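You operate a simulated robot arm through the tools that you are given. There is no shell and no other tool.

You are at the controls of a simulated robot arm. One attempt, no reset.

TASK
Put the grey plough on the berry blank. Then take the refreeze sign and put it on the freezer bench packing bay. Then take the folded cardboard and leave it on the berry table top. Then put the blue cloth on the right end of the former bench. Then open the wash left drawer, take the refill marked "soap" from the inside of the wash left drawer and leave it in the inside of the former blue check tray and shut the drawer again. Then fetch the red padlock that says "65" from the wash worktop and stand it on the right end of the former bench. Do these in the order given. Set down upright: refreeze sign, refill, red padlock.
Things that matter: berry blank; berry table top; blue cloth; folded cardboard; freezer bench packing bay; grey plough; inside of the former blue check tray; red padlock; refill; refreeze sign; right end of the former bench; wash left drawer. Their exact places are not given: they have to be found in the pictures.

It is judged by the outcome, as a careful person would: the job done as asked, and still so three seconds after it is handed in. It fails if anything else is knocked over, pushed out of place, dropped, spilled or broken. Flat cloth is picked up by pressing the open fingertips on it (5 to 10 N) and closing them slowly along it; thin cloth reads only 2 to 8 mm in the jaws.

THE ROBOT
A 6-joint arm with a two-finger gripper on a trunk, on a base that moves. Base frame: it is fixed to the floor where the robot stands at the start and does not move with it; the origin is under the middle of the robot, x ahead of it, y to its left, z up. Lengths are in mm, angles in degrees, forces in N, time in s.
It reaches about 940 mm from its shoulder. Its first joint turns from -166.0 to 166.0 degrees. Places, roughly: berry blank [-2500, -1750, 1000]; berry table top [-4500, -8300, 900]; blue cloth (11x7x4 cm) [-3400, -13500, 900]; folded cardboard (9x7x3 cm) [-2100, -12400, 1000]; freezer bench packing bay (21x29 cm) [-3980, -3780, 900]; grey plough [-500, -3250, 1000]; inside of the former blue check tray (27x23 cm) [-5880, -12120, 900]; red padlock [-3500, -13500, 1000]; refill [-3500, -13500, 750]; refreeze sign [-2250, -2000, 1000]; right end of the former bench [-5500, -12400, 900]; wash left drawer [-3600, -13400, 800]. Payload 2.54 kg.
Tool frame: the origin (TCP) lies between the finger pads and is the grasp point; the fingertips stand 30 mm ahead of it; z points along the fingers, y is the line along which they close. The gripper opens to 116 mm; its body begins 95 mm behind the TCP.
Orientation is told as [roll, pitch, yaw] about the base's x, y, z axes, in that order, counted from this pose: with the fingers straight down and closing along the base's y, the tool's x points along the base's -x, its y along +y and its z along -z.

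THE INTERFACE
- The arm moves only by the tool apply_moves. Its argument "moves" is a list of rows, each a list of 6 numbers: the shift along the tool's x, y, z in mm, then the turn, a rotation vector about the tool's x, y, z in degrees. In form: [[dx, dy, dz, ax, ay, az], ...]. A call has 1 to 20 rows; each row shifts and turns the commanded pose from where the row before left it, along the tool's axes as they then stand. "grip" is the gripper command, from -1 (shut) to 1 (fully open), values between in proportion, set as the call begins (left out, the last holds). Rows are played at 5 a second. More than 50 mm and 8.6 degrees between two rows, or a gripper value outside its range, and nothing of the call is played. Where a pose cannot be reached the arm comes as near as it can. A force on the tool above 40 N (or 10 N above the force at the start of the call, whichever is more), or a blocked arm, ends the call early, and 0.2 s more pass. Each finger travels about 72 mm/s and halts on what it meets, pressing with about 25 N; the grip force reading is that of the motor and also rises with nothing between the fingers. The clock runs only during rows and for 0.2 s after the last one: add rows that do not move to give the fingers time. The reply holds the time, the measured pose of the TCP, the force on the tool along the base axes, the opening and the grip force, in the units named above and with some noise, with the torque about the TCP (base axes, N m) and any sound that the robot's microphone picked up, and new pictures: "pictures" is both (left out), scene, wrist or none.
- Cameras (640 x 400 px; columns grow to the right, rows downward): "scene" is now at [-23.4, 157.4, 1433.4]; the picture's right is [-0.08, -1.00, 0.00], its down [-0.43, 0.03, -0.90] and it looks along [0.90, -0.07, -0.43] (base axes); focal length 288 px, centre (320, 200). "wrist" rides on the gripper at [69, -15, -122] in the tool frame; the picture's right is [0.21, 0.98, 0.00], its down [-0.83, 0.18, -0.53] and it looks along [-0.52, 0.11, 0.85] (tool axes); focal length 251 px, centre (320, 200).
- steer(legs): drives the robot by 1 to 6 legs, each [ahead, left, turn to the left] in mm, mm and degrees, along the robot's own axes; the way and the turn of a leg run together, so that a leg with both is an arc; at most 1500 mm and 180 degrees a leg. The arm and the cameras ride along, it lands a little off, and it stops where it bumps. It gives what a move gives, and a new picture of the scene camera.
- aim_head(pan, tilt): turns the head with the scene camera to pan (to the left, within 120 degrees either way) and tilt (down, from -29 to 69), counted from straight ahead of the robot. It gives what a move gives, and a new picture of the scene camera.
- measure_at(camera, pixels): for up to 12 pixels [column, row] of the newest picture of that camera ("zoom" is the newest enlarged one), the place [x, y, z] in the base frame of the surface seen there, good to about 3 mm, but the place of the scene camera against the robot may be out by one fixed shift of up to 25 mm in any direction. The clock stands still meanwhile.
- close_up(camera, box): a new picture of the part [left, top, right, bottom] of that camera's present view, enlarged. The clock stands still meanwhile.
- job_done(): hands the job in; it is judged then, once.

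Open the gripper and draw the arm clear of the work before you hand the job in, unless the task says otherwise.

The tools are called after "Emit:" as name(argument=value, ...) on one line, values as JSON. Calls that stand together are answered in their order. apply_moves: Moves the arm, as the interface text tells. Its arguments: {"type":"object","properties":{"moves":{"type":"array"},"grip":{"type":"number"},"pictures":{"type":"string","enum":["both","scene","wrist","none"]}},"required":["moves"]} The other tools are called the same way: steer (legs) drives the base; aim_head (pan, tilt) turns the head that bears the scene camera; measure_at (camera, pixels) gives the place of the surface under pixels of a picture; close_up (camera, box) takes an enlarged picture of a part of a camera's view; job_done () hands the job in.

At the start:

```text
time_s: 0.0
ee_pos: [626.2, 259.1, 1127.5]
orientation: [0.0, 0.0, 0.1]
ft_force: [0.1, 0.0, 0.4]
ft_torque: [-0.02, 0.02, -0.01]
width: 116.0
grasp_force: 0.0
robot x, y, heading: [-4.0, 1.4, 0.0]
head pan, tilt (commanded): [-4.4, 25.6]
```

scene: 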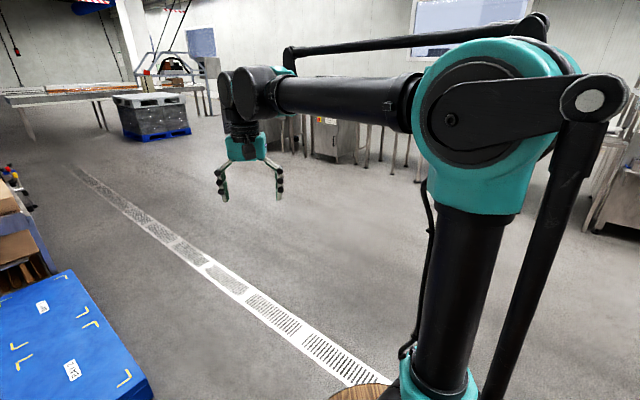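
wrist: 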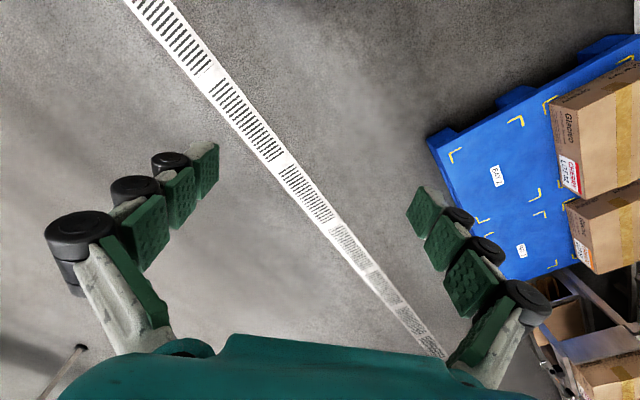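

The start pictures show the arm ahead and open floor; the work lies behind and to the right. I turn the head right to look toward the grey plough.

Emit:
aim_head(pan=-95, tilt=15)

```text
time_s: 1.6
ee_pos: [624.8, 258.8, 1126.7]
orientation: [0.0, 0.0, 0.0]
ft_force: [0.0, -0.4, 0.3]
ft_torque: [-0.03, 0.0, 0.02]
width: 116.2
grasp_force: 0.1
robot x, y, heading: [-2.8, -0.3, -0.1]
head pan, tilt (commanded): [-95.0, 15.0]
```

scene: 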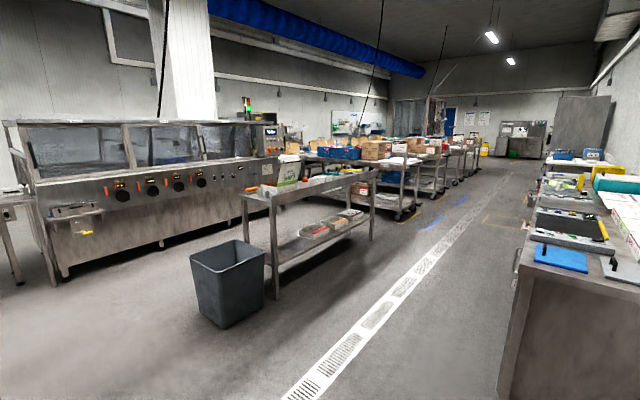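

The view now shows a steel table at about (310,190), and a bench on the right at (570,230). I turn further right to see that bench.

Emit:
aim_head(pan=-120, tilt=20)

Emit:
measure_at(camera="scene", pixels=[[310, 180], [280, 190], [350, 172], [560, 255], [520, 240], [360, 150], [575, 220], [230, 250]])

```text
time_s: 2.5
ee_pos: [626.1, 257.7, 1126.9]
orientation: [0.1, 0.0, 0.0]
ft_force: [0.1, 0.8, -0.5]
ft_torque: [-0.02, -0.03, 0.0]
width: 116.0
grasp_force: 0.1
robot x, y, heading: [-0.9, 0.6, 0.2]
head pan, tilt (commanded): [-120.0, 20.0]
```

scene: 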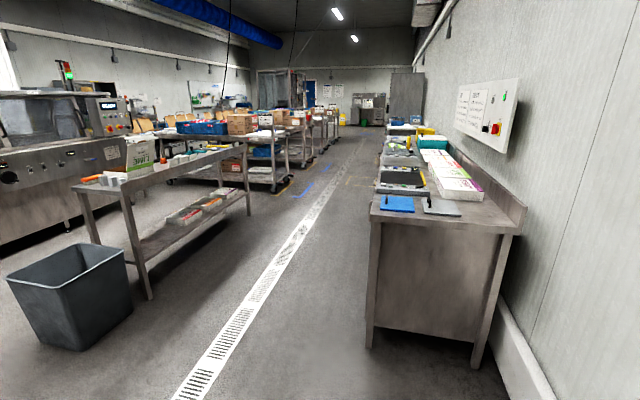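

```text
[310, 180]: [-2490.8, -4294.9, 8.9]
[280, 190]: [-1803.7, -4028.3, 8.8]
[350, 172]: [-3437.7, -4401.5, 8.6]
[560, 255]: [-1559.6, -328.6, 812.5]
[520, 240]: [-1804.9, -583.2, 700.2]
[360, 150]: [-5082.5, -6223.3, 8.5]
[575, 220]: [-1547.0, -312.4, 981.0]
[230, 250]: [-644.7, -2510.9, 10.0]
```

The right bench (around (440,190)) and the left table (around (150,165)) are the near work places. I take enlarged views of both.

Emit:
close_up(camera="scene", box=[340, 110, 540, 235])

Emit:
close_up(camera="scene", box=[60, 100, 260, 225])

Emit:
measure_at(camera="scene", pixels=[[398, 203], [440, 208], [450, 187], [405, 180], [430, 160], [120, 178], [75, 187], [160, 165], [245, 148], [110, 180], [375, 218], [515, 225]])

```text
3.20 times, centred on (440, 172) of scene
```

zoom: 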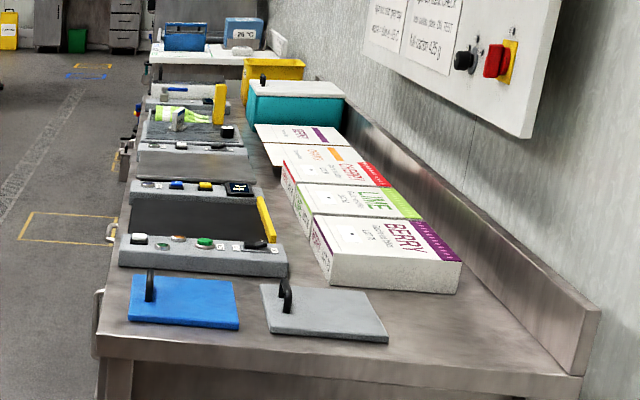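

```text
3.20 times, centred on (160, 162) of scene
```

zoom: 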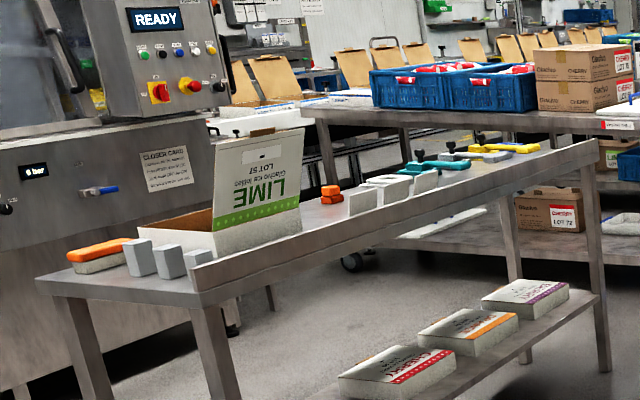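

```text
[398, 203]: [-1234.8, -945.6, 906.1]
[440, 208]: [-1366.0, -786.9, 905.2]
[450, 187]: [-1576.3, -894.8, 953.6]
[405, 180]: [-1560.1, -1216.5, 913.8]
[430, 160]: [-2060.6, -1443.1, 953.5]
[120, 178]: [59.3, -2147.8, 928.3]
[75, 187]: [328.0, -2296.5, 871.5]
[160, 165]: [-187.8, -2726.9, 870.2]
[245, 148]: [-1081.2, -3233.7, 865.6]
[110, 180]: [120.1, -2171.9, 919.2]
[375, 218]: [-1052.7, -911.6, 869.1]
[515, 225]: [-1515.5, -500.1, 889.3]
```

The zoom shows the carton blanks on the right bench with a BERRY one farther along, and T-handled tools on the left table near zoom (440,160). I look down at my own base to learn my footprint and shoulder location.

Emit:
aim_head(pan=-30, tilt=65)

```text
time_s: 4.2
ee_pos: [624.7, 259.5, 1126.5]
orientation: [0.0, 0.0, 0.0]
ft_force: [0.5, -0.2, 0.4]
ft_torque: [0.03, 0.0, 0.02]
width: 116.0
grasp_force: 0.1
robot x, y, heading: [3.2, 4.5, -0.1]
head pan, tilt (commanded): [-30.0, 65.0]
```

scene: 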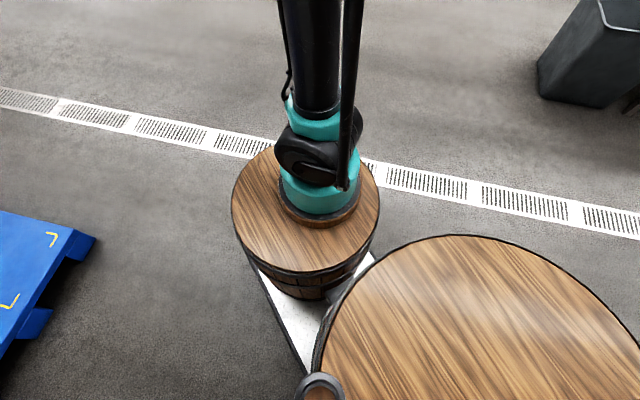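

The arm stands on a small barrel at about (305,215) and a larger barrel sits behind it at (480,330). I measure these for the footprint.

Emit:
measure_at(camera="scene", pixels=[[320, 215], [240, 210], [375, 190], [300, 265], [330, 180], [320, 60], [460, 240], [325, 340], [600, 300], [560, 330], [285, 310], [300, 290]])

Emit:
aim_head(pan=-100, tilt=65)

```text
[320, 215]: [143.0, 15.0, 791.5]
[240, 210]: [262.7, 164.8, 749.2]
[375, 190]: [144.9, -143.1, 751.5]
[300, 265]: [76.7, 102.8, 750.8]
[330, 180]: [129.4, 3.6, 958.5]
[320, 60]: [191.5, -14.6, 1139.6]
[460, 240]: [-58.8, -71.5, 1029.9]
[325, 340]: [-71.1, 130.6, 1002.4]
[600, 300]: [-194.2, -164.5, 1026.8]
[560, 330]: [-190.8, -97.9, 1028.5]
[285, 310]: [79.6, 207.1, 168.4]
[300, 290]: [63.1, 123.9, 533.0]
```

```text
time_s: 5.6
ee_pos: [626.0, 258.7, 1126.6]
orientation: [0.1, 0.0, 0.1]
ft_force: [0.7, 0.5, -0.2]
ft_torque: [0.03, -0.03, 0.0]
width: 116.0
grasp_force: 0.0
robot x, y, heading: [0.2, -1.1, 0.1]
head pan, tilt (commanded): [-100.0, 65.0]
```

scene: 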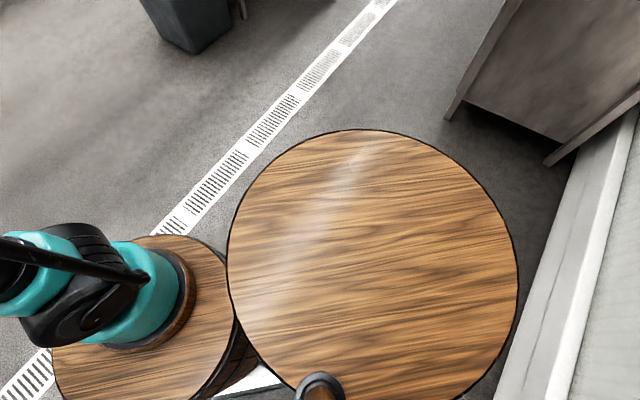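

The large barrel top fills (230–515,130–400). I measure its rim, and the nearby bench leg and wall.

Emit:
measure_at(camera="scene", pixels=[[370, 135], [235, 260], [510, 260], [430, 385], [270, 360], [320, 385], [165, 380], [215, 270], [455, 110], [555, 160], [500, 380], [470, 180]])

Emit:
aim_head(pan=-120, tilt=45)

```text
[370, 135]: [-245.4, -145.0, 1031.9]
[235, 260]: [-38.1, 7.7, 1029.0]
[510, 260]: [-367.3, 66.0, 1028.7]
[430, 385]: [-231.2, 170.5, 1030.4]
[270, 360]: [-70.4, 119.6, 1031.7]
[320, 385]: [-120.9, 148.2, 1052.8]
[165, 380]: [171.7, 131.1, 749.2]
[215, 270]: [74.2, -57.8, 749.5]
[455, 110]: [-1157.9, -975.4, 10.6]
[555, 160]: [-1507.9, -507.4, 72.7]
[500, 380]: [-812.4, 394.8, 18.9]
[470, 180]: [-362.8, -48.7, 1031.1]
```

```text
time_s: 6.4
ee_pos: [625.3, 259.4, 1125.2]
orientation: [0.0, 0.1, 0.0]
ft_force: [0.1, 0.1, -0.2]
ft_torque: [0.01, 0.02, 0.01]
width: 115.9
grasp_force: 0.0
robot x, y, heading: [0.8, -0.6, -0.1]
head pan, tilt (commanded): [-120.0, 45.0]
```

scene: 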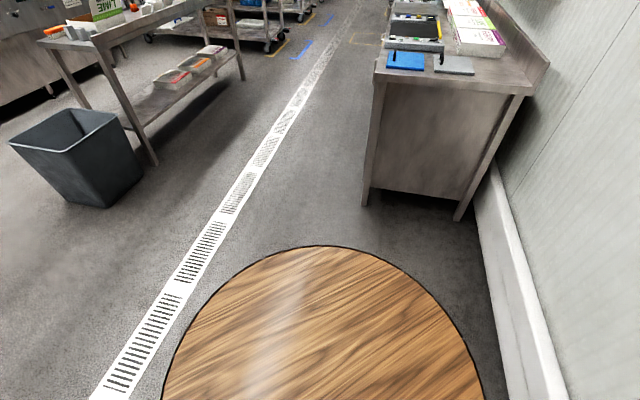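

Now the aisle is seen: bench corner leg (367,200), bin (80,160), table leg (155,160). I measure floor points to plan the drive.

Emit:
measure_at(camera="scene", pixels=[[367, 203], [457, 218], [105, 205], [143, 175], [155, 162], [243, 78], [300, 52], [270, 50], [118, 130], [380, 85], [525, 92], [97, 45]])

```text
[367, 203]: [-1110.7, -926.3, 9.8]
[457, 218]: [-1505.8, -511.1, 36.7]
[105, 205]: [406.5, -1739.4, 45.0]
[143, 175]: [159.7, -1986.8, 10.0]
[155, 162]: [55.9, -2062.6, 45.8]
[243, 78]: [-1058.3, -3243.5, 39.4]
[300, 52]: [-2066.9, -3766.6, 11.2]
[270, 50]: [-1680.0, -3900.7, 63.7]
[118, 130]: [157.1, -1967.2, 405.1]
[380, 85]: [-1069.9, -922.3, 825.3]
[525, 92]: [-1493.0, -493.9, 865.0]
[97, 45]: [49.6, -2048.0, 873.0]
```

The table front edge runs along direction (-0.68,-0.733), about 1.6 m from the bench; there is room to drive between. I turn to face the table and shift along it to the ploughs.

Emit:
steer(legs=[[0, 0, -42.8], [650, 0, 0], [0, -1350, 0], [0, -1250, 0]])

Emit:
aim_head(pan=0, tilt=30)

```text
time_s: 24.3
ee_pos: [-717.3, -2558.5, 1126.0]
orientation: [0.0, -0.1, -44.1]
ft_force: [-0.7, 0.2, 0.1]
ft_torque: [-0.02, -0.05, 0.02]
width: 116.1
grasp_force: 0.1
robot x, y, heading: [-1346.6, -2307.9, -44.1]
head pan, tilt (commanded): [-120.0, 45.0]
```

scene: 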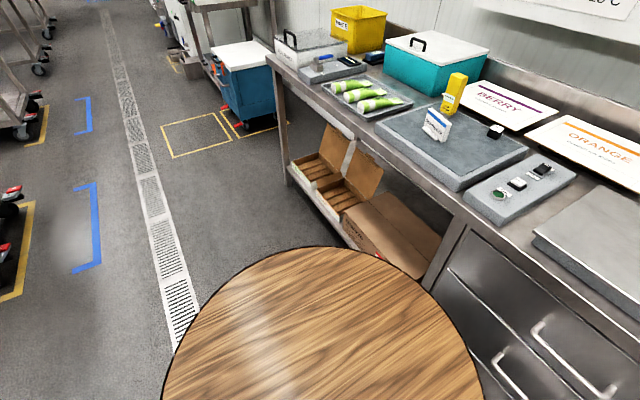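

```text
time_s: 26.3
ee_pos: [-717.8, -2558.1, 1125.1]
orientation: [0.1, -0.1, -44.0]
ft_force: [-0.5, -0.2, -0.7]
ft_torque: [0.0, 0.02, 0.0]
width: 116.2
grasp_force: 0.0
robot x, y, heading: [-1342.5, -2307.9, -44.1]
head pan, tilt (commanded): [0.0, 30.0]
```

scene: 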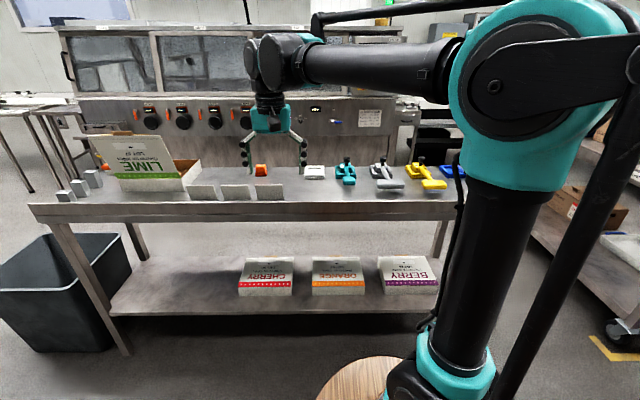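

The table holds teal, grey, yellow and blue tools at (345,172), (385,175), (425,178), (452,170). I zoom in to identify the grey plough and measure it.

Emit:
close_up(camera="scene", box=[290, 145, 470, 215])

Emit:
measure_at(camera="scene", pixels=[[382, 168], [390, 185], [376, 173], [386, 160], [350, 160], [347, 180], [425, 180], [314, 172], [400, 200], [60, 205], [400, 215], [330, 195]])

```text
3.56 times, centred on (380, 180) of scene
```

zoom: 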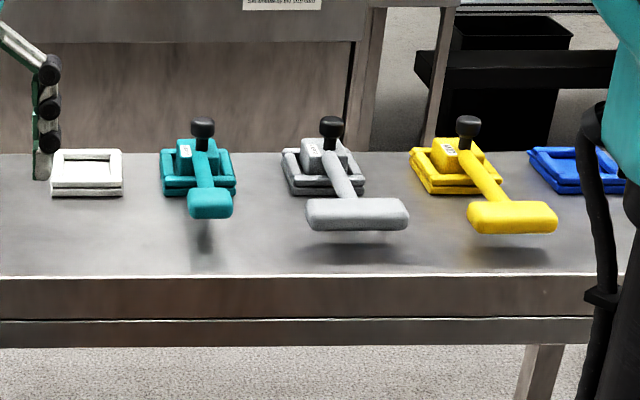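

```text
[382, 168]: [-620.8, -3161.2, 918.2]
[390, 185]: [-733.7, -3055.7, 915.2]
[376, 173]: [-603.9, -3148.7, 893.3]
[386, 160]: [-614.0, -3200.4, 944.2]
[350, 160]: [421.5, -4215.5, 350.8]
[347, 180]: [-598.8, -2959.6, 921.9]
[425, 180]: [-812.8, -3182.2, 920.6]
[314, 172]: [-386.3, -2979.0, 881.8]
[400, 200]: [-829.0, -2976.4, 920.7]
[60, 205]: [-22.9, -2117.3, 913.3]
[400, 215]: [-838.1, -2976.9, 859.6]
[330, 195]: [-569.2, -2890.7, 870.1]
```

The zoom shows the grey plough (knob at zoom (330,125), crossbar at (357,213)) resting on a grey cradle. I drive 300 mm nearer, squaring up to the table, before bringing the wrist camera over it.

Emit:
steer(legs=[[300, 0, 1.3]])

Emit:
aim_head(pan=0, tilt=35)

```text
time_s: 28.4
ee_pos: [-488.2, -2762.7, 1126.7]
orientation: [0.0, 0.1, -43.3]
ft_force: [0.4, -0.1, 0.0]
ft_torque: [-0.03, 0.02, -0.04]
width: 116.2
grasp_force: 0.0
robot x, y, heading: [-1121.0, -2522.2, -43.5]
head pan, tilt (commanded): [0.0, 30.0]
```

scene: 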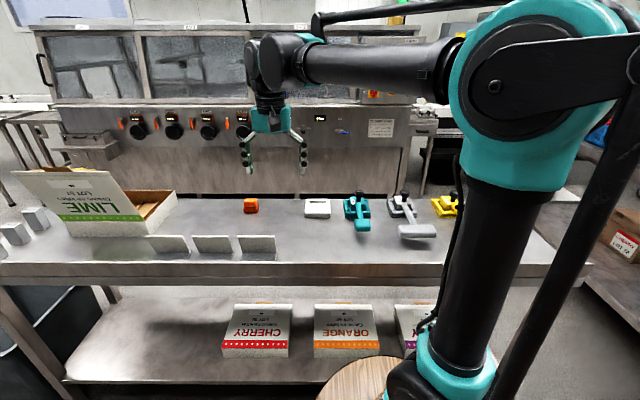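

```text
time_s: 29.1
ee_pos: [-487.8, -2763.8, 1125.9]
orientation: [0.0, -0.1, -43.3]
ft_force: [0.0, 0.2, 0.1]
ft_torque: [-0.01, -0.01, 0.0]
width: 116.1
grasp_force: 0.0
robot x, y, heading: [-1123.0, -2519.2, -43.6]
head pan, tilt (commanded): [0.0, 35.0]
```

scene: 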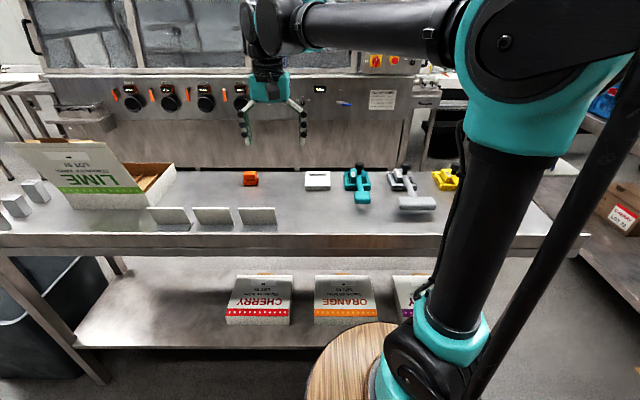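

The grey plough appears at (410,190). I zoom and measure its parts.

Emit:
close_up(camera="scene", box=[330, 150, 460, 230])

Emit:
measure_at(camera="scene", pixels=[[405, 169], [408, 185], [412, 202], [401, 203], [433, 203], [395, 183], [391, 188], [415, 207], [403, 225], [362, 197]])

```text
4.92 times, centred on (395, 190) of scene
```

zoom: 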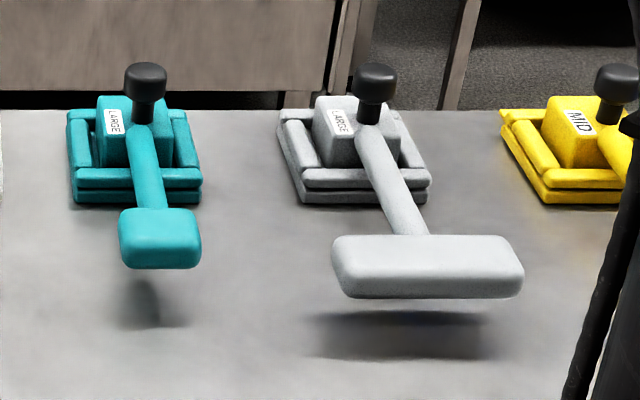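

```text
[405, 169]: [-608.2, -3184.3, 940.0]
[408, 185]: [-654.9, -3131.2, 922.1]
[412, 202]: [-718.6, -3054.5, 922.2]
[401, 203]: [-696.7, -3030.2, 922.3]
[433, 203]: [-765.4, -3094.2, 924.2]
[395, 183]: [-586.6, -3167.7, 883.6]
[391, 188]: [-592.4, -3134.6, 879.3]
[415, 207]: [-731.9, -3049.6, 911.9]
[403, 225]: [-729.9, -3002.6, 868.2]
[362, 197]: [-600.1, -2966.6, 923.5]
```

The plough's block sits in a low cradle, the stem runs toward me at z≈922 to the crossbar. I move the TCP over the stem at a safe height to see it through the wrist camera.

Emit:
apply_moves(moves=[[-10, -48, 0, 0, 0, 0], [-10, -48, 0, 0, 0, 0], [-10, -48, 0, 0, 0, 0], [-10, -48, 0, 0, 0, 0], [-10, -48, 0, 0, 0, 0], [-10, -48, 0, 0, 0, 0], [-10, -48, 0, 0, 0, 0], [-10, -45, 0, 0, 0, 0], [0, 0, 0, 0, 0, 0]], grip=1)

```text
time_s: 31.1
ee_pos: [-694.3, -3096.6, 1126.4]
orientation: [0.0, -0.1, -43.3]
ft_force: [-1.1, 0.9, -0.2]
ft_torque: [-0.01, 0.01, 0.01]
width: 116.1
grasp_force: 0.0
robot x, y, heading: [-1115.0, -2525.1, -43.2]
head pan, tilt (commanded): [0.0, 35.0]
```

scene: 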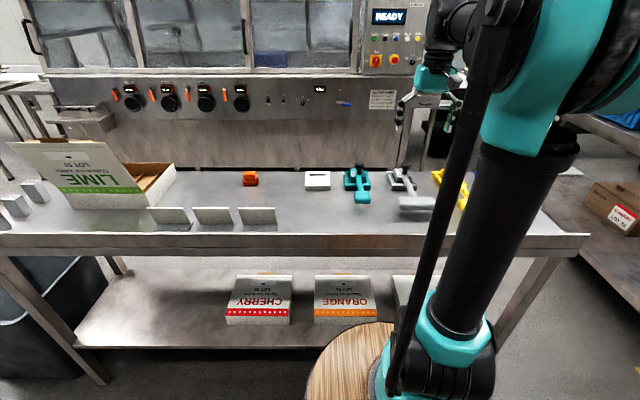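
wrist: 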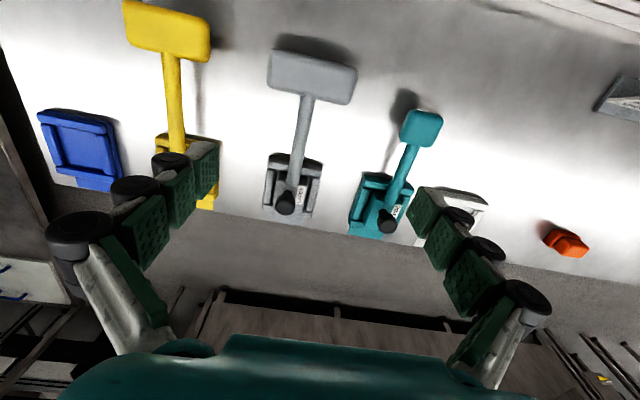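

The wrist picture shows the grey plough: crossbar (312,75), stem (303,130), block and knob (290,200). I measure these with the wrist camera.

Emit:
measure_at(camera="wrist", pixels=[[312, 80], [272, 62], [352, 85], [305, 110], [300, 140], [297, 160], [285, 203], [298, 175], [270, 180], [318, 170], [380, 60], [285, 210]])

Emit:
close_up(camera="wrist", box=[240, 20, 400, 240])

```text
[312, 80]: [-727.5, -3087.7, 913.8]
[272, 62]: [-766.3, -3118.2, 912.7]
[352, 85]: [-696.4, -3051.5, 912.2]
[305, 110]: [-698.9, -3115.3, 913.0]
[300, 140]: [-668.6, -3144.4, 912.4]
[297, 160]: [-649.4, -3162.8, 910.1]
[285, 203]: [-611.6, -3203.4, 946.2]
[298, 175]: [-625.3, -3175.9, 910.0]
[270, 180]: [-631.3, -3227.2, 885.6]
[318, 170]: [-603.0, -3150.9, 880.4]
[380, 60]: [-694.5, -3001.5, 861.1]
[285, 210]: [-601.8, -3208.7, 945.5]
```

```text
1.82 times, centred on (320, 130) of wrist
```

zoom: 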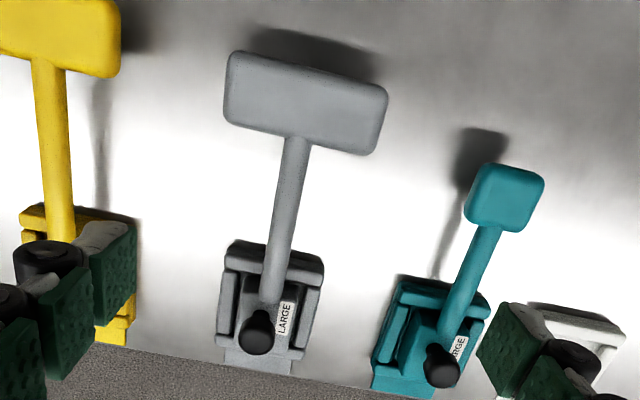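

The stem centreline runs from (-699,-3115) to (-649,-3163), exactly along my forward axis, with its top at z≈912. I centre over mid-stem with fingers part open and descend most of the way.

Emit:
apply_moves(moves=[[-43, -17, 0, 0, 0, 0], [0, 0, 45, 0, 0, 0], [0, 0, 45, 0, 0, 0], [0, 0, 45, 0, 0, 0], [0, 0, 25, 0, 0, 0], [0, 0, 0, 0, 0, 0]], grip=0.2)

```text
time_s: 32.5
ee_pos: [-674.8, -3141.3, 965.1]
orientation: [0.0, -0.1, -43.3]
ft_force: [-0.4, 0.2, 0.1]
ft_torque: [-0.01, 0.02, 0.02]
width: 69.6
grasp_force: 0.2
robot x, y, heading: [-1118.4, -2519.9, -43.5]
head pan, tilt (commanded): [0.0, 35.0]
```

scene: 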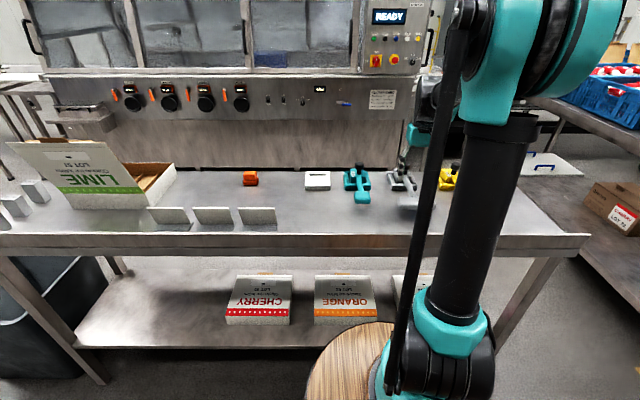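
wrist: 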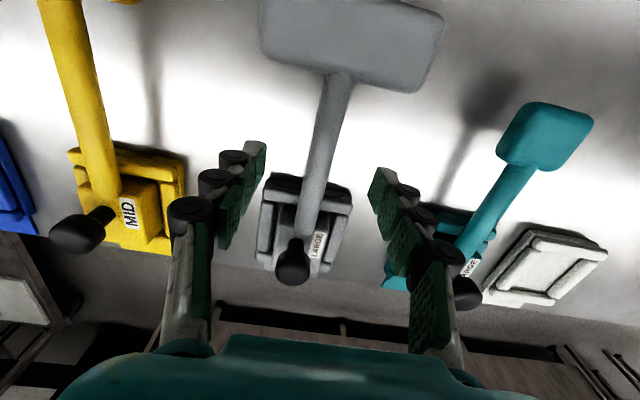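

The fingers straddle the grey stem. I check clearances to the neighbouring cradles before going lower.

Emit:
measure_at(camera="wrist", pixels=[[330, 110], [322, 140], [310, 190], [440, 212], [480, 235], [390, 280], [540, 110], [520, 180], [180, 175], [125, 190], [100, 130], [270, 190]])

```text
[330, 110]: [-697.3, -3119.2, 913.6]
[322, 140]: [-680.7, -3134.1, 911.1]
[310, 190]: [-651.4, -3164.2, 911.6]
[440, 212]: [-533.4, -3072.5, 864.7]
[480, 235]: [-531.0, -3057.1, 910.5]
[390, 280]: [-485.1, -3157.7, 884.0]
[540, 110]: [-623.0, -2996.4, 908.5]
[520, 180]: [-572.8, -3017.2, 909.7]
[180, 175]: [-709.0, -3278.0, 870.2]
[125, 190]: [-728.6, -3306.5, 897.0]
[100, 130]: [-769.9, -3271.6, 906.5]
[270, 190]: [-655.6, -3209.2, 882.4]
```

Neighbours are more than 110 mm off to either side, so it is clear. I lower 57 mm onto the stem and close the fingers.

Emit:
apply_moves(moves=[[0, 0, 30, 0, 0, 0], [0, 0, 27, 0, 0, 0], [0, 0, 0, 0, 0, 0]], pictures="wrist")

Emit:
apply_moves(moves=[[0, 0, 0, 0, 0, 0], [0, 0, 0, 0, 0, 0], [0, 0, 0, 0, 0, 0], [0, 0, 0, 0, 0, 0], [0, 0, 0, 0, 0, 0]], grip=-1, pictures="wrist")

```text
time_s: 33.3
ee_pos: [-674.0, -3142.5, 908.7]
orientation: [-0.1, 0.0, -43.2]
ft_force: [-0.5, -1.2, 0.7]
ft_torque: [0.02, -0.03, 0.03]
width: 69.5
grasp_force: 0.0
robot x, y, heading: [-1120.1, -2520.3, -43.2]
head pan, tilt (commanded): [0.0, 35.0]
```

wrist: 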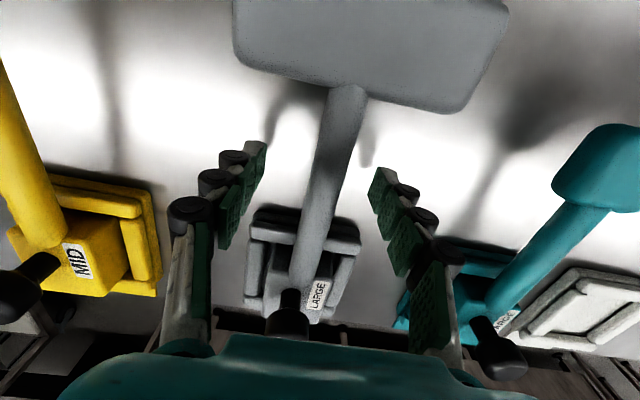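

```text
time_s: 34.5
ee_pos: [-674.1, -3143.4, 908.5]
orientation: [0.0, 0.0, -43.3]
ft_force: [0.2, 0.7, 0.9]
ft_torque: [0.08, 0.05, 0.13]
width: 18.1
grasp_force: 24.7
robot x, y, heading: [-1119.6, -2522.3, -43.1]
head pan, tilt (commanded): [0.0, 35.0]
```

wrist: 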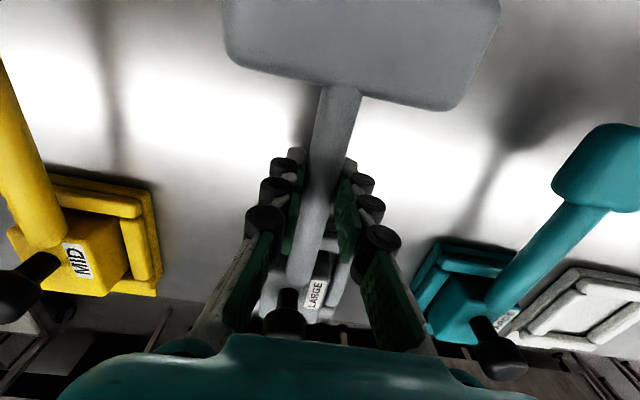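

Gripped at 18.1 mm with 24.7 N. I lift slowly to see whether the plough comes out of its cradle alone.

Emit:
apply_moves(moves=[[0, 0, -8, 0, 0, 0], [0, 0, -10, 0, 0, 0], [0, 0, -15, 0, 0, 0], [0, 0, -20, 0, 0, 0], [0, 0, 0, 0, 0, 0]])

```text
time_s: 35.7
ee_pos: [-672.0, -3138.4, 962.5]
orientation: [0.1, 0.0, -43.3]
ft_force: [-0.4, 0.2, 0.1]
ft_torque: [0.04, -0.01, -0.01]
width: 0.0
grasp_force: 24.5
robot x, y, heading: [-1121.3, -2522.2, -43.4]
head pan, tilt (commanded): [0.0, 35.0]
```

scene: 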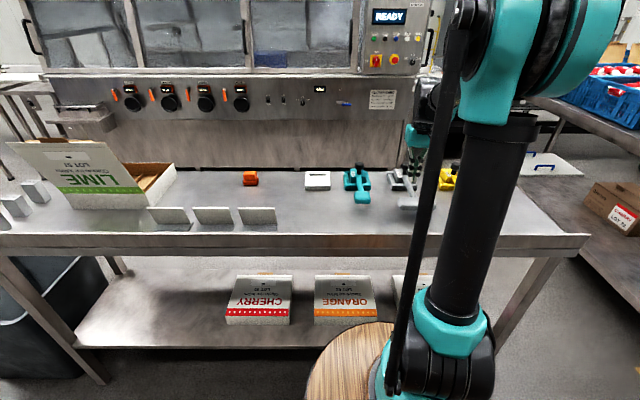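
wrist: 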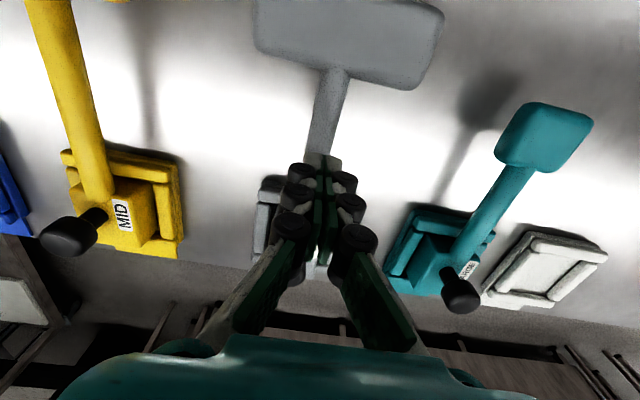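

The fingers slid off the stem upward (width 0) and the plough stayed in its cradle. I check whether it shifted and look closely at how it's held.

Emit:
measure_at(camera="wrist", pixels=[[330, 80], [326, 130], [325, 110], [265, 15], [440, 25], [270, 190], [460, 285], [350, 40]])

Emit:
close_up(camera="scene", box=[330, 140, 470, 225])

```text
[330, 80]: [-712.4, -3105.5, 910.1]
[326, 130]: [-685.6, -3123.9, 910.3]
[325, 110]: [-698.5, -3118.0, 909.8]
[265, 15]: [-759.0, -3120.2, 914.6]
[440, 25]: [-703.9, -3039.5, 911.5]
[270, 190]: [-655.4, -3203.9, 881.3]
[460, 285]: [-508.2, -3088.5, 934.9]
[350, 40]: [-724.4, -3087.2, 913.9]
```

```text
4.57 times, centred on (400, 182) of scene
```

zoom: 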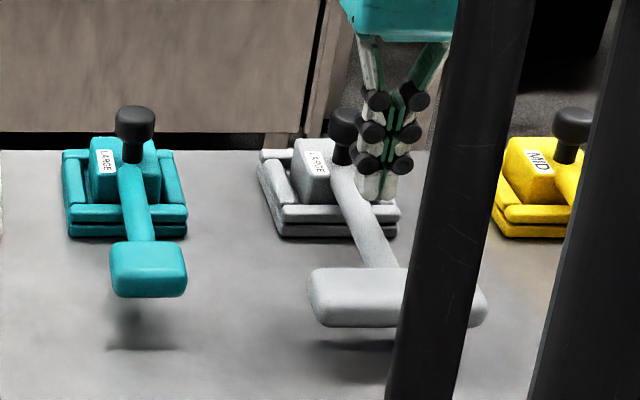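

The plough is unmoved. I re-open, go a bit lower so the stem sits deeper in the pads, and close again to test the lift gently with force readings.

Emit:
apply_moves(moves=[[0, 0, 0, 0, 0, 0], [0, 0, 0, 0, 0, 0], [0, -2, 0, 0, 0, 0], [0, 0, 30, 0, 0, 0], [0, 0, 32, 0, 0, 0], [0, 0, 0, 0, 0, 0]], grip=0.2, pictures="none")

Emit:
apply_moves(moves=[[0, 0, 0, 0, 0, 0], [0, 0, 0, 0, 0, 0], [0, 0, 0, 0, 0, 0], [0, 0, 0, 0, 0, 0], [0, 0, 0, 0, 0, 0], [0, 0, 0, 0, 0, 0]], grip=-1, pictures="wrist")

Emit:
apply_moves(moves=[[0, 0, -2, 0, 0, 0], [0, 0, -2, 0, 0, 0]], pictures="wrist")

```text
time_s: 37.1
ee_pos: [-674.8, -3139.0, 900.4]
orientation: [0.0, 0.0, -43.4]
ft_force: [-0.3, -0.6, -0.4]
ft_torque: [0.0, 0.03, 0.03]
width: 69.4
grasp_force: 0.0
robot x, y, heading: [-1122.3, -2521.6, -43.6]
head pan, tilt (commanded): [0.0, 35.0]
```

```text
time_s: 38.5
ee_pos: [-674.6, -3138.9, 901.6]
orientation: [-0.1, 0.0, -43.3]
ft_force: [0.0, -0.5, 0.0]
ft_torque: [0.02, 0.02, -0.13]
width: 17.9
grasp_force: 24.7
robot x, y, heading: [-1119.4, -2520.5, -43.4]
head pan, tilt (commanded): [0.0, 35.0]
```

wrist: 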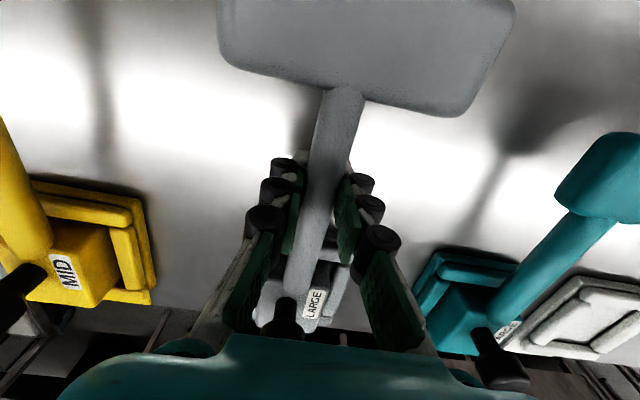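

```text
time_s: 39.1
ee_pos: [-673.8, -3139.1, 904.5]
orientation: [0.0, 0.1, -43.4]
ft_force: [0.5, 0.7, -4.2]
ft_torque: [0.28, 0.3, -0.01]
width: 18.1
grasp_force: 25.0
robot x, y, heading: [-1120.5, -2523.9, -43.3]
head pan, tilt (commanded): [0.0, 35.0]
```

wrist: 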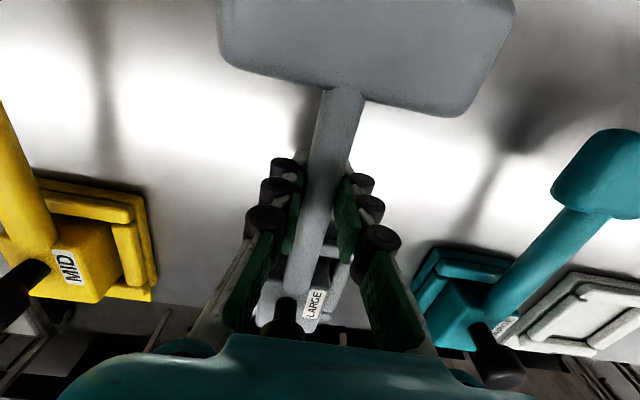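

The plough is now following (force −4.2 N, torque shows the load at the block side). I continue lifting in small steps.

Emit:
apply_moves(moves=[[0, 0, -2, 0, 0, 0], [0, 0, -2, 0, 0, 0]], pictures="none")

Emit:
apply_moves(moves=[[0, 0, -2, 0, 0, 0], [0, 0, -2, 0, 0, 0]], pictures="none")

Emit:
apply_moves(moves=[[0, 0, -2, 0, 0, 0], [0, 0, -2, 0, 0, 0]], pictures="both")

```text
time_s: 39.7
ee_pos: [-673.3, -3139.4, 908.1]
orientation: [0.0, 0.0, -43.3]
ft_force: [0.4, -0.3, -4.8]
ft_torque: [0.3, 0.32, -0.02]
width: 18.2
grasp_force: 25.5
robot x, y, heading: [-1122.1, -2522.8, -43.4]
head pan, tilt (commanded): [0.0, 35.0]
```

```text
time_s: 40.3
ee_pos: [-673.8, -3139.1, 912.4]
orientation: [0.1, -0.1, -43.3]
ft_force: [-0.3, -0.1, -4.8]
ft_torque: [0.33, 0.3, 0.0]
width: 18.4
grasp_force: 25.1
robot x, y, heading: [-1120.4, -2524.8, -43.4]
head pan, tilt (commanded): [0.0, 35.0]
```

```text
time_s: 40.9
ee_pos: [-672.1, -3139.3, 915.8]
orientation: [0.0, 0.0, -43.2]
ft_force: [0.2, -0.1, -4.6]
ft_torque: [0.3, 0.34, 0.02]
width: 18.3
grasp_force: 24.7
robot x, y, heading: [-1120.3, -2522.6, -43.0]
head pan, tilt (commanded): [0.0, 35.0]
```

scene: 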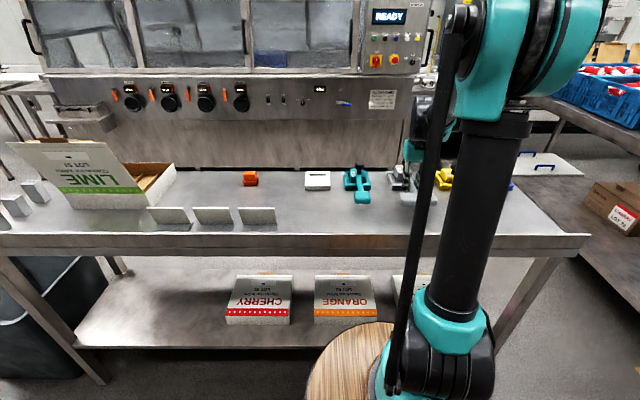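
wrist: 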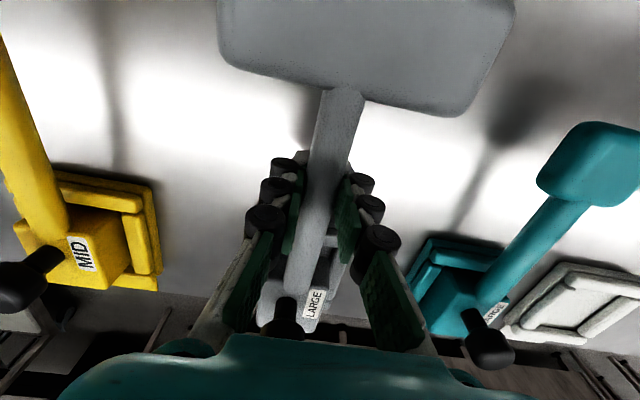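

The plough hangs freely: 4.7 N with its centre about 95 mm ahead, under the knob. To carry it more securely I set it back in the cradle and regrip nearer the block.

Emit:
apply_moves(moves=[[0, 0, 4, 0, 0, 0], [0, 0, 4, 0, 0, 0], [0, 0, 4, 0, 0, 0], [0, 0, 2, 0, 0, 0], [0, 0, 0, 0, 0, 0]], pictures="none")

Emit:
apply_moves(moves=[[0, 0, 0, 0, 0, 0], [0, 0, 0, 0, 0, 0], [0, 0, 0, 0, 0, 0], [-10, 0, 0, 0, 0, 0], [-10, 0, 0, 0, 0, 0], [-6, 0, 0, 0, 0, 0], [0, 0, 0, 0, 0, 0]], grip=-0.2, pictures="both")

```text
time_s: 42.1
ee_pos: [-672.6, -3138.4, 902.8]
orientation: [0.0, 0.0, -43.3]
ft_force: [0.1, -0.2, -4.6]
ft_torque: [0.32, 0.28, -0.03]
width: 18.6
grasp_force: 25.3
robot x, y, heading: [-1122.7, -2524.1, -43.5]
head pan, tilt (commanded): [0.0, 35.0]
```

```text
time_s: 43.7
ee_pos: [-653.2, -3156.6, 901.9]
orientation: [0.0, 0.0, -43.3]
ft_force: [0.3, -0.2, 0.1]
ft_torque: [0.02, 0.01, -0.01]
width: 46.3
grasp_force: 0.0
robot x, y, heading: [-1121.4, -2526.7, -43.3]
head pan, tilt (commanded): [0.0, 35.0]
```

scene: 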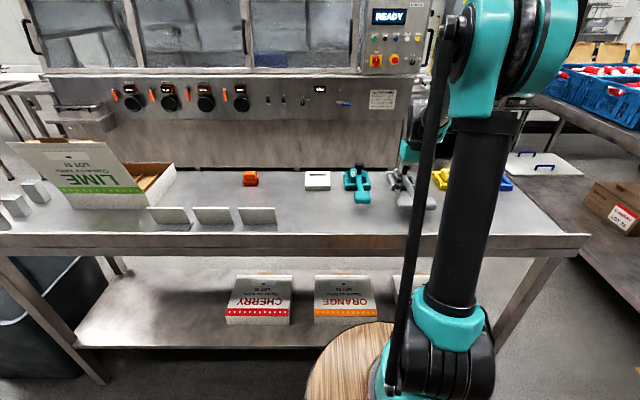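
wrist: 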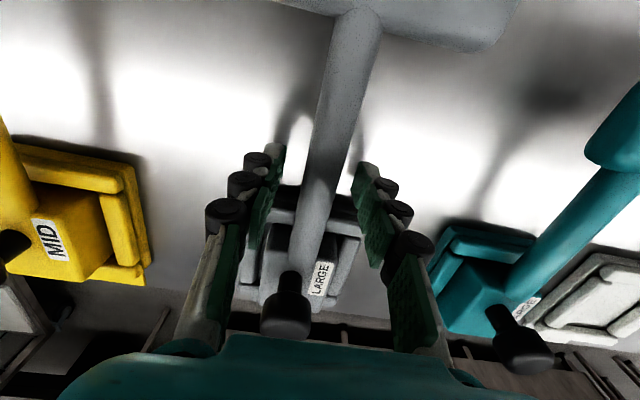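

The fingers are now nearer to the block. I check that the cradle's front rail (about (300,215)) is clear of the closing fingers.

Emit:
measure_at(camera="wrist", pixels=[[275, 192], [285, 215], [345, 205], [335, 225], [350, 100], [330, 150], [318, 200], [287, 325], [300, 285], [245, 280]])

```text
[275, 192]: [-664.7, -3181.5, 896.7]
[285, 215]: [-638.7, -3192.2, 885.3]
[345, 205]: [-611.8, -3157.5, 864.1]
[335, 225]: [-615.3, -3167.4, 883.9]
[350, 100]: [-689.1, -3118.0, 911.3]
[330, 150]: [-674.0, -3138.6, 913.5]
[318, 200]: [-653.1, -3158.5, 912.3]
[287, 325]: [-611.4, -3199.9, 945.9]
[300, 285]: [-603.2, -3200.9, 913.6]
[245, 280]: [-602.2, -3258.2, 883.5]
```

The front rail lies about 35 mm ahead of the TCP, clear of the fingers. I close here.

Emit:
apply_moves(moves=[[-4, 0, 2, 0, 0, 0], [0, 0, 0, 0, 0, 0], [0, 0, 0, 0, 0, 0], [0, 0, 0, 0, 0, 0], [0, 0, 0, 0, 0, 0]], grip=-1, pictures="none")

Emit:
apply_moves(moves=[[0, 0, -2, 0, 0, 0], [0, 0, -3, 0, 0, 0], [0, 0, -3, 0, 0, 0], [0, 0, -4, 0, 0, 0], [0, 0, -4, 0, 0, 0], [0, 0, -4, 0, 0, 0], [0, 0, -4, 0, 0, 0], [0, 0, 0, 0, 0, 0]], pictures="wrist")

```text
time_s: 44.9
ee_pos: [-650.6, -3159.2, 901.7]
orientation: [0.0, 0.0, -43.3]
ft_force: [-2.5, 0.3, 3.4]
ft_torque: [0.02, -0.02, -0.05]
width: 18.5
grasp_force: 25.0
robot x, y, heading: [-1118.4, -2521.7, -43.4]
head pan, tilt (commanded): [0.0, 35.0]
```

```text
time_s: 46.7
ee_pos: [-652.6, -3160.3, 924.4]
orientation: [0.0, 0.0, -43.2]
ft_force: [0.7, 0.8, -4.4]
ft_torque: [0.18, 0.2, -0.01]
width: 18.2
grasp_force: 25.0
robot x, y, heading: [-1122.7, -2523.5, -43.0]
head pan, tilt (commanded): [0.0, 35.0]
```

wrist: 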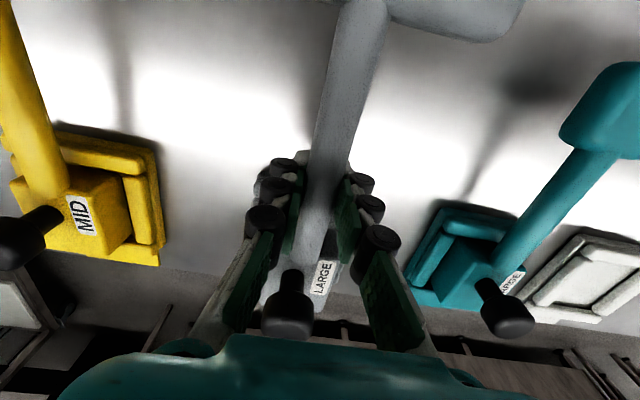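

The plough is held well (torque down to 0.27 N·m). I lift it high and draw it in toward the robot at moderate speed.

Emit:
apply_moves(moves=[[0, 0, -10, 0, 0, 0], [0, 0, -15, 0, 0, 0], [0, 0, -20, 0, 0, 0], [0, 0, -20, 0, 0, 0], [0, 0, -20, 0, 0, 0], [0, 0, -20, 0, 0, 0], [0, 0, -15, 0, 0, 0], [10, 0, -10, 0, 0, 0], [20, 0, -5, 0, 0, 0], [20, 0, 0, 0, 0, 0], [20, 0, 0, 0, 0, 0], [20, 0, 0, 0, 0, 0], [20, 0, 0, 0, 0, 0], [20, 0, 0, 0, 0, 0], [20, 0, 0, 0, 0, 0], [20, 0, 0, 0, 0, 0], [10, 0, 0, 0, 0, 0], [0, 0, 0, 0, 0, 0]], pictures="both")

```text
time_s: 50.5
ee_pos: [-781.7, -3035.3, 1058.5]
orientation: [0.0, 0.0, -43.3]
ft_force: [-0.4, -0.1, -5.0]
ft_torque: [0.2, 0.18, -0.03]
width: 18.3
grasp_force: 24.8
robot x, y, heading: [-1122.6, -2522.8, -43.4]
head pan, tilt (commanded): [0.0, 35.0]
```

scene: 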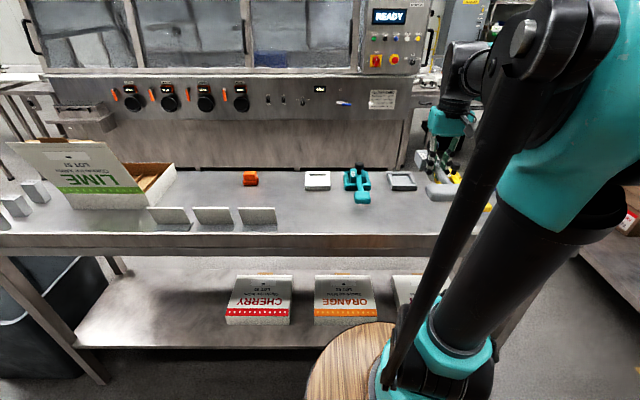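
wrist: 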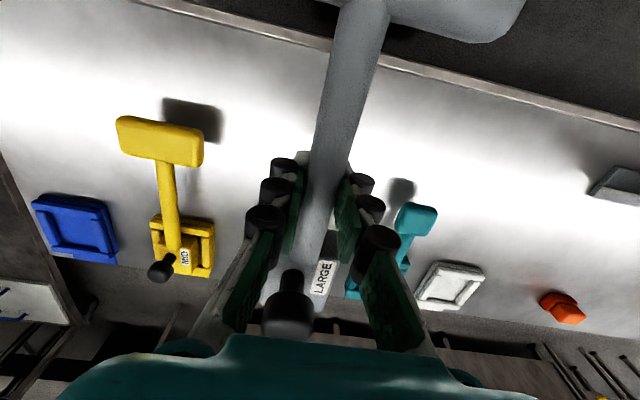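

The plough hangs level at z≈1058. I back off into the aisle, turn around to face the bench, and shift along to the berry blank.

Emit:
steer(legs=[[-260, 0, 0], [0, 0, 90], [0, 0, 90.5], [0, 400, 0]])

Emit:
aim_head(pan=0, tilt=30)

```text
time_s: 62.0
ee_pos: [-1912.4, -2095.8, 1059.8]
orientation: [0.0, 0.0, 132.9]
ft_force: [0.7, 0.3, -5.2]
ft_torque: [-0.2, -0.2, 0.0]
width: 18.2
grasp_force: 24.8
robot x, y, heading: [-1604.3, -2632.7, 132.8]
head pan, tilt (commanded): [0.0, 35.0]
```

scene: 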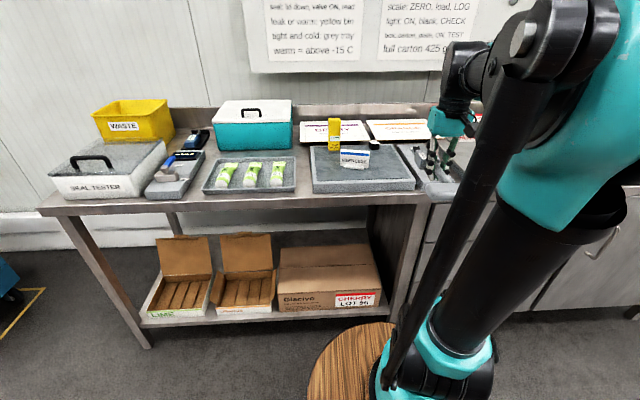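

```text
time_s: 62.6
ee_pos: [-1913.2, -2095.9, 1060.0]
orientation: [-0.1, 0.1, 133.0]
ft_force: [0.7, -0.1, -4.4]
ft_torque: [-0.22, -0.16, -0.01]
width: 18.2
grasp_force: 24.7
robot x, y, heading: [-1601.5, -2627.1, 132.8]
head pan, tilt (commanded): [0.0, 30.0]
```

scene: 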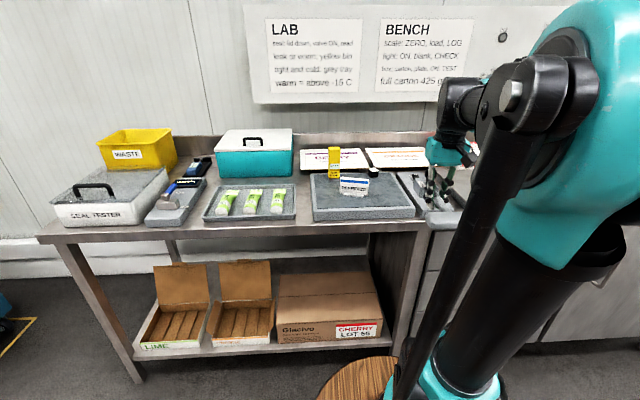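

I'm facing the bench: tray with the small sign at (352,185), BERRY blank at (330,158). I zoom and measure.

Emit:
close_up(camera="scene", box=[190, 120, 450, 230])

Emit:
measure_at(camera="scene", pixels=[[308, 152], [318, 165], [352, 152], [362, 165], [333, 160], [345, 190], [362, 190], [320, 200], [405, 205], [334, 150], [400, 160], [300, 175]])

```text
2.46 times, centred on (320, 175) of scene
```

zoom: 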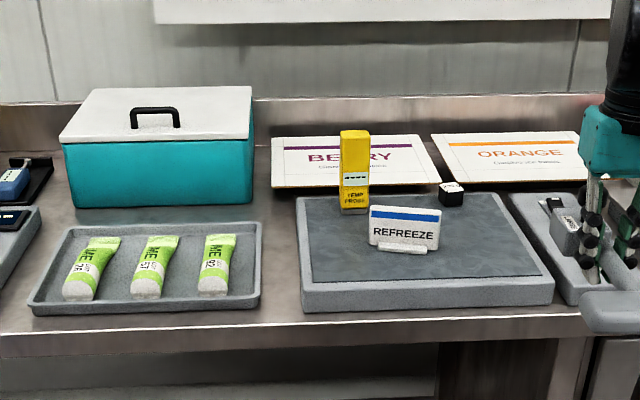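

```text
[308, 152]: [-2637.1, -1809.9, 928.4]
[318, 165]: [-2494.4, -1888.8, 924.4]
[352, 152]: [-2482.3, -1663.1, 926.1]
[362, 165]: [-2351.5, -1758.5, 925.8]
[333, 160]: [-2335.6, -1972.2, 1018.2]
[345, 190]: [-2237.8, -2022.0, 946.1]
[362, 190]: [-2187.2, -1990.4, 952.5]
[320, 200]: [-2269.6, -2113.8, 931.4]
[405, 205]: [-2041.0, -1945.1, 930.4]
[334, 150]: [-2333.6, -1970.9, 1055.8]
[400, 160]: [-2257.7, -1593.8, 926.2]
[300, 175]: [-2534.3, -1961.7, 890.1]
```

The BERRY blank spans roughly (-2494,-1889)…(-2482,-1663) at z≈926, behind the tray with probe (top z≈1056) and REFREEZE sign. I raise the plough well above the probe, square up and drive 370 mm closer.

Emit:
apply_moves(moves=[[0, 0, -10, 0, 0, 0], [0, 0, -20, 0, 0, 0], [0, 0, -20, 0, 0, 0], [0, 0, -20, 0, 0, 0], [0, 0, -20, 0, 0, 0], [0, 0, -20, 0, 0, 0], [0, 0, -10, 0, 0, 0], [0, 0, 0, 0, 0, 0]], pictures="none")

Emit:
steer(legs=[[0, 0, 4.3], [370, 0, 0]])

```text
time_s: 64.4
ee_pos: [-1914.7, -2095.9, 1177.1]
orientation: [0.0, 0.0, 133.0]
ft_force: [-0.3, -0.6, -4.8]
ft_torque: [-0.2, -0.26, 0.0]
width: 18.3
grasp_force: 25.4
robot x, y, heading: [-1607.7, -2626.7, 133.0]
head pan, tilt (commanded): [0.0, 30.0]
```

```text
time_s: 67.4
ee_pos: [-2224.3, -1868.5, 1178.9]
orientation: [0.0, 0.0, 137.1]
ft_force: [0.1, 0.4, -4.7]
ft_torque: [-0.2, -0.21, -0.02]
width: 18.6
grasp_force: 25.1
robot x, y, heading: [-1881.0, -2377.1, 137.2]
head pan, tilt (commanded): [0.0, 30.0]
stopped in leg 2: the robot was blocked; the commanded pose is now the measured one
```

scene: 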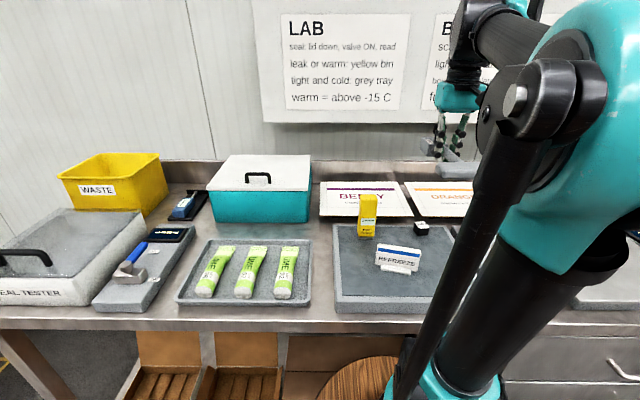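

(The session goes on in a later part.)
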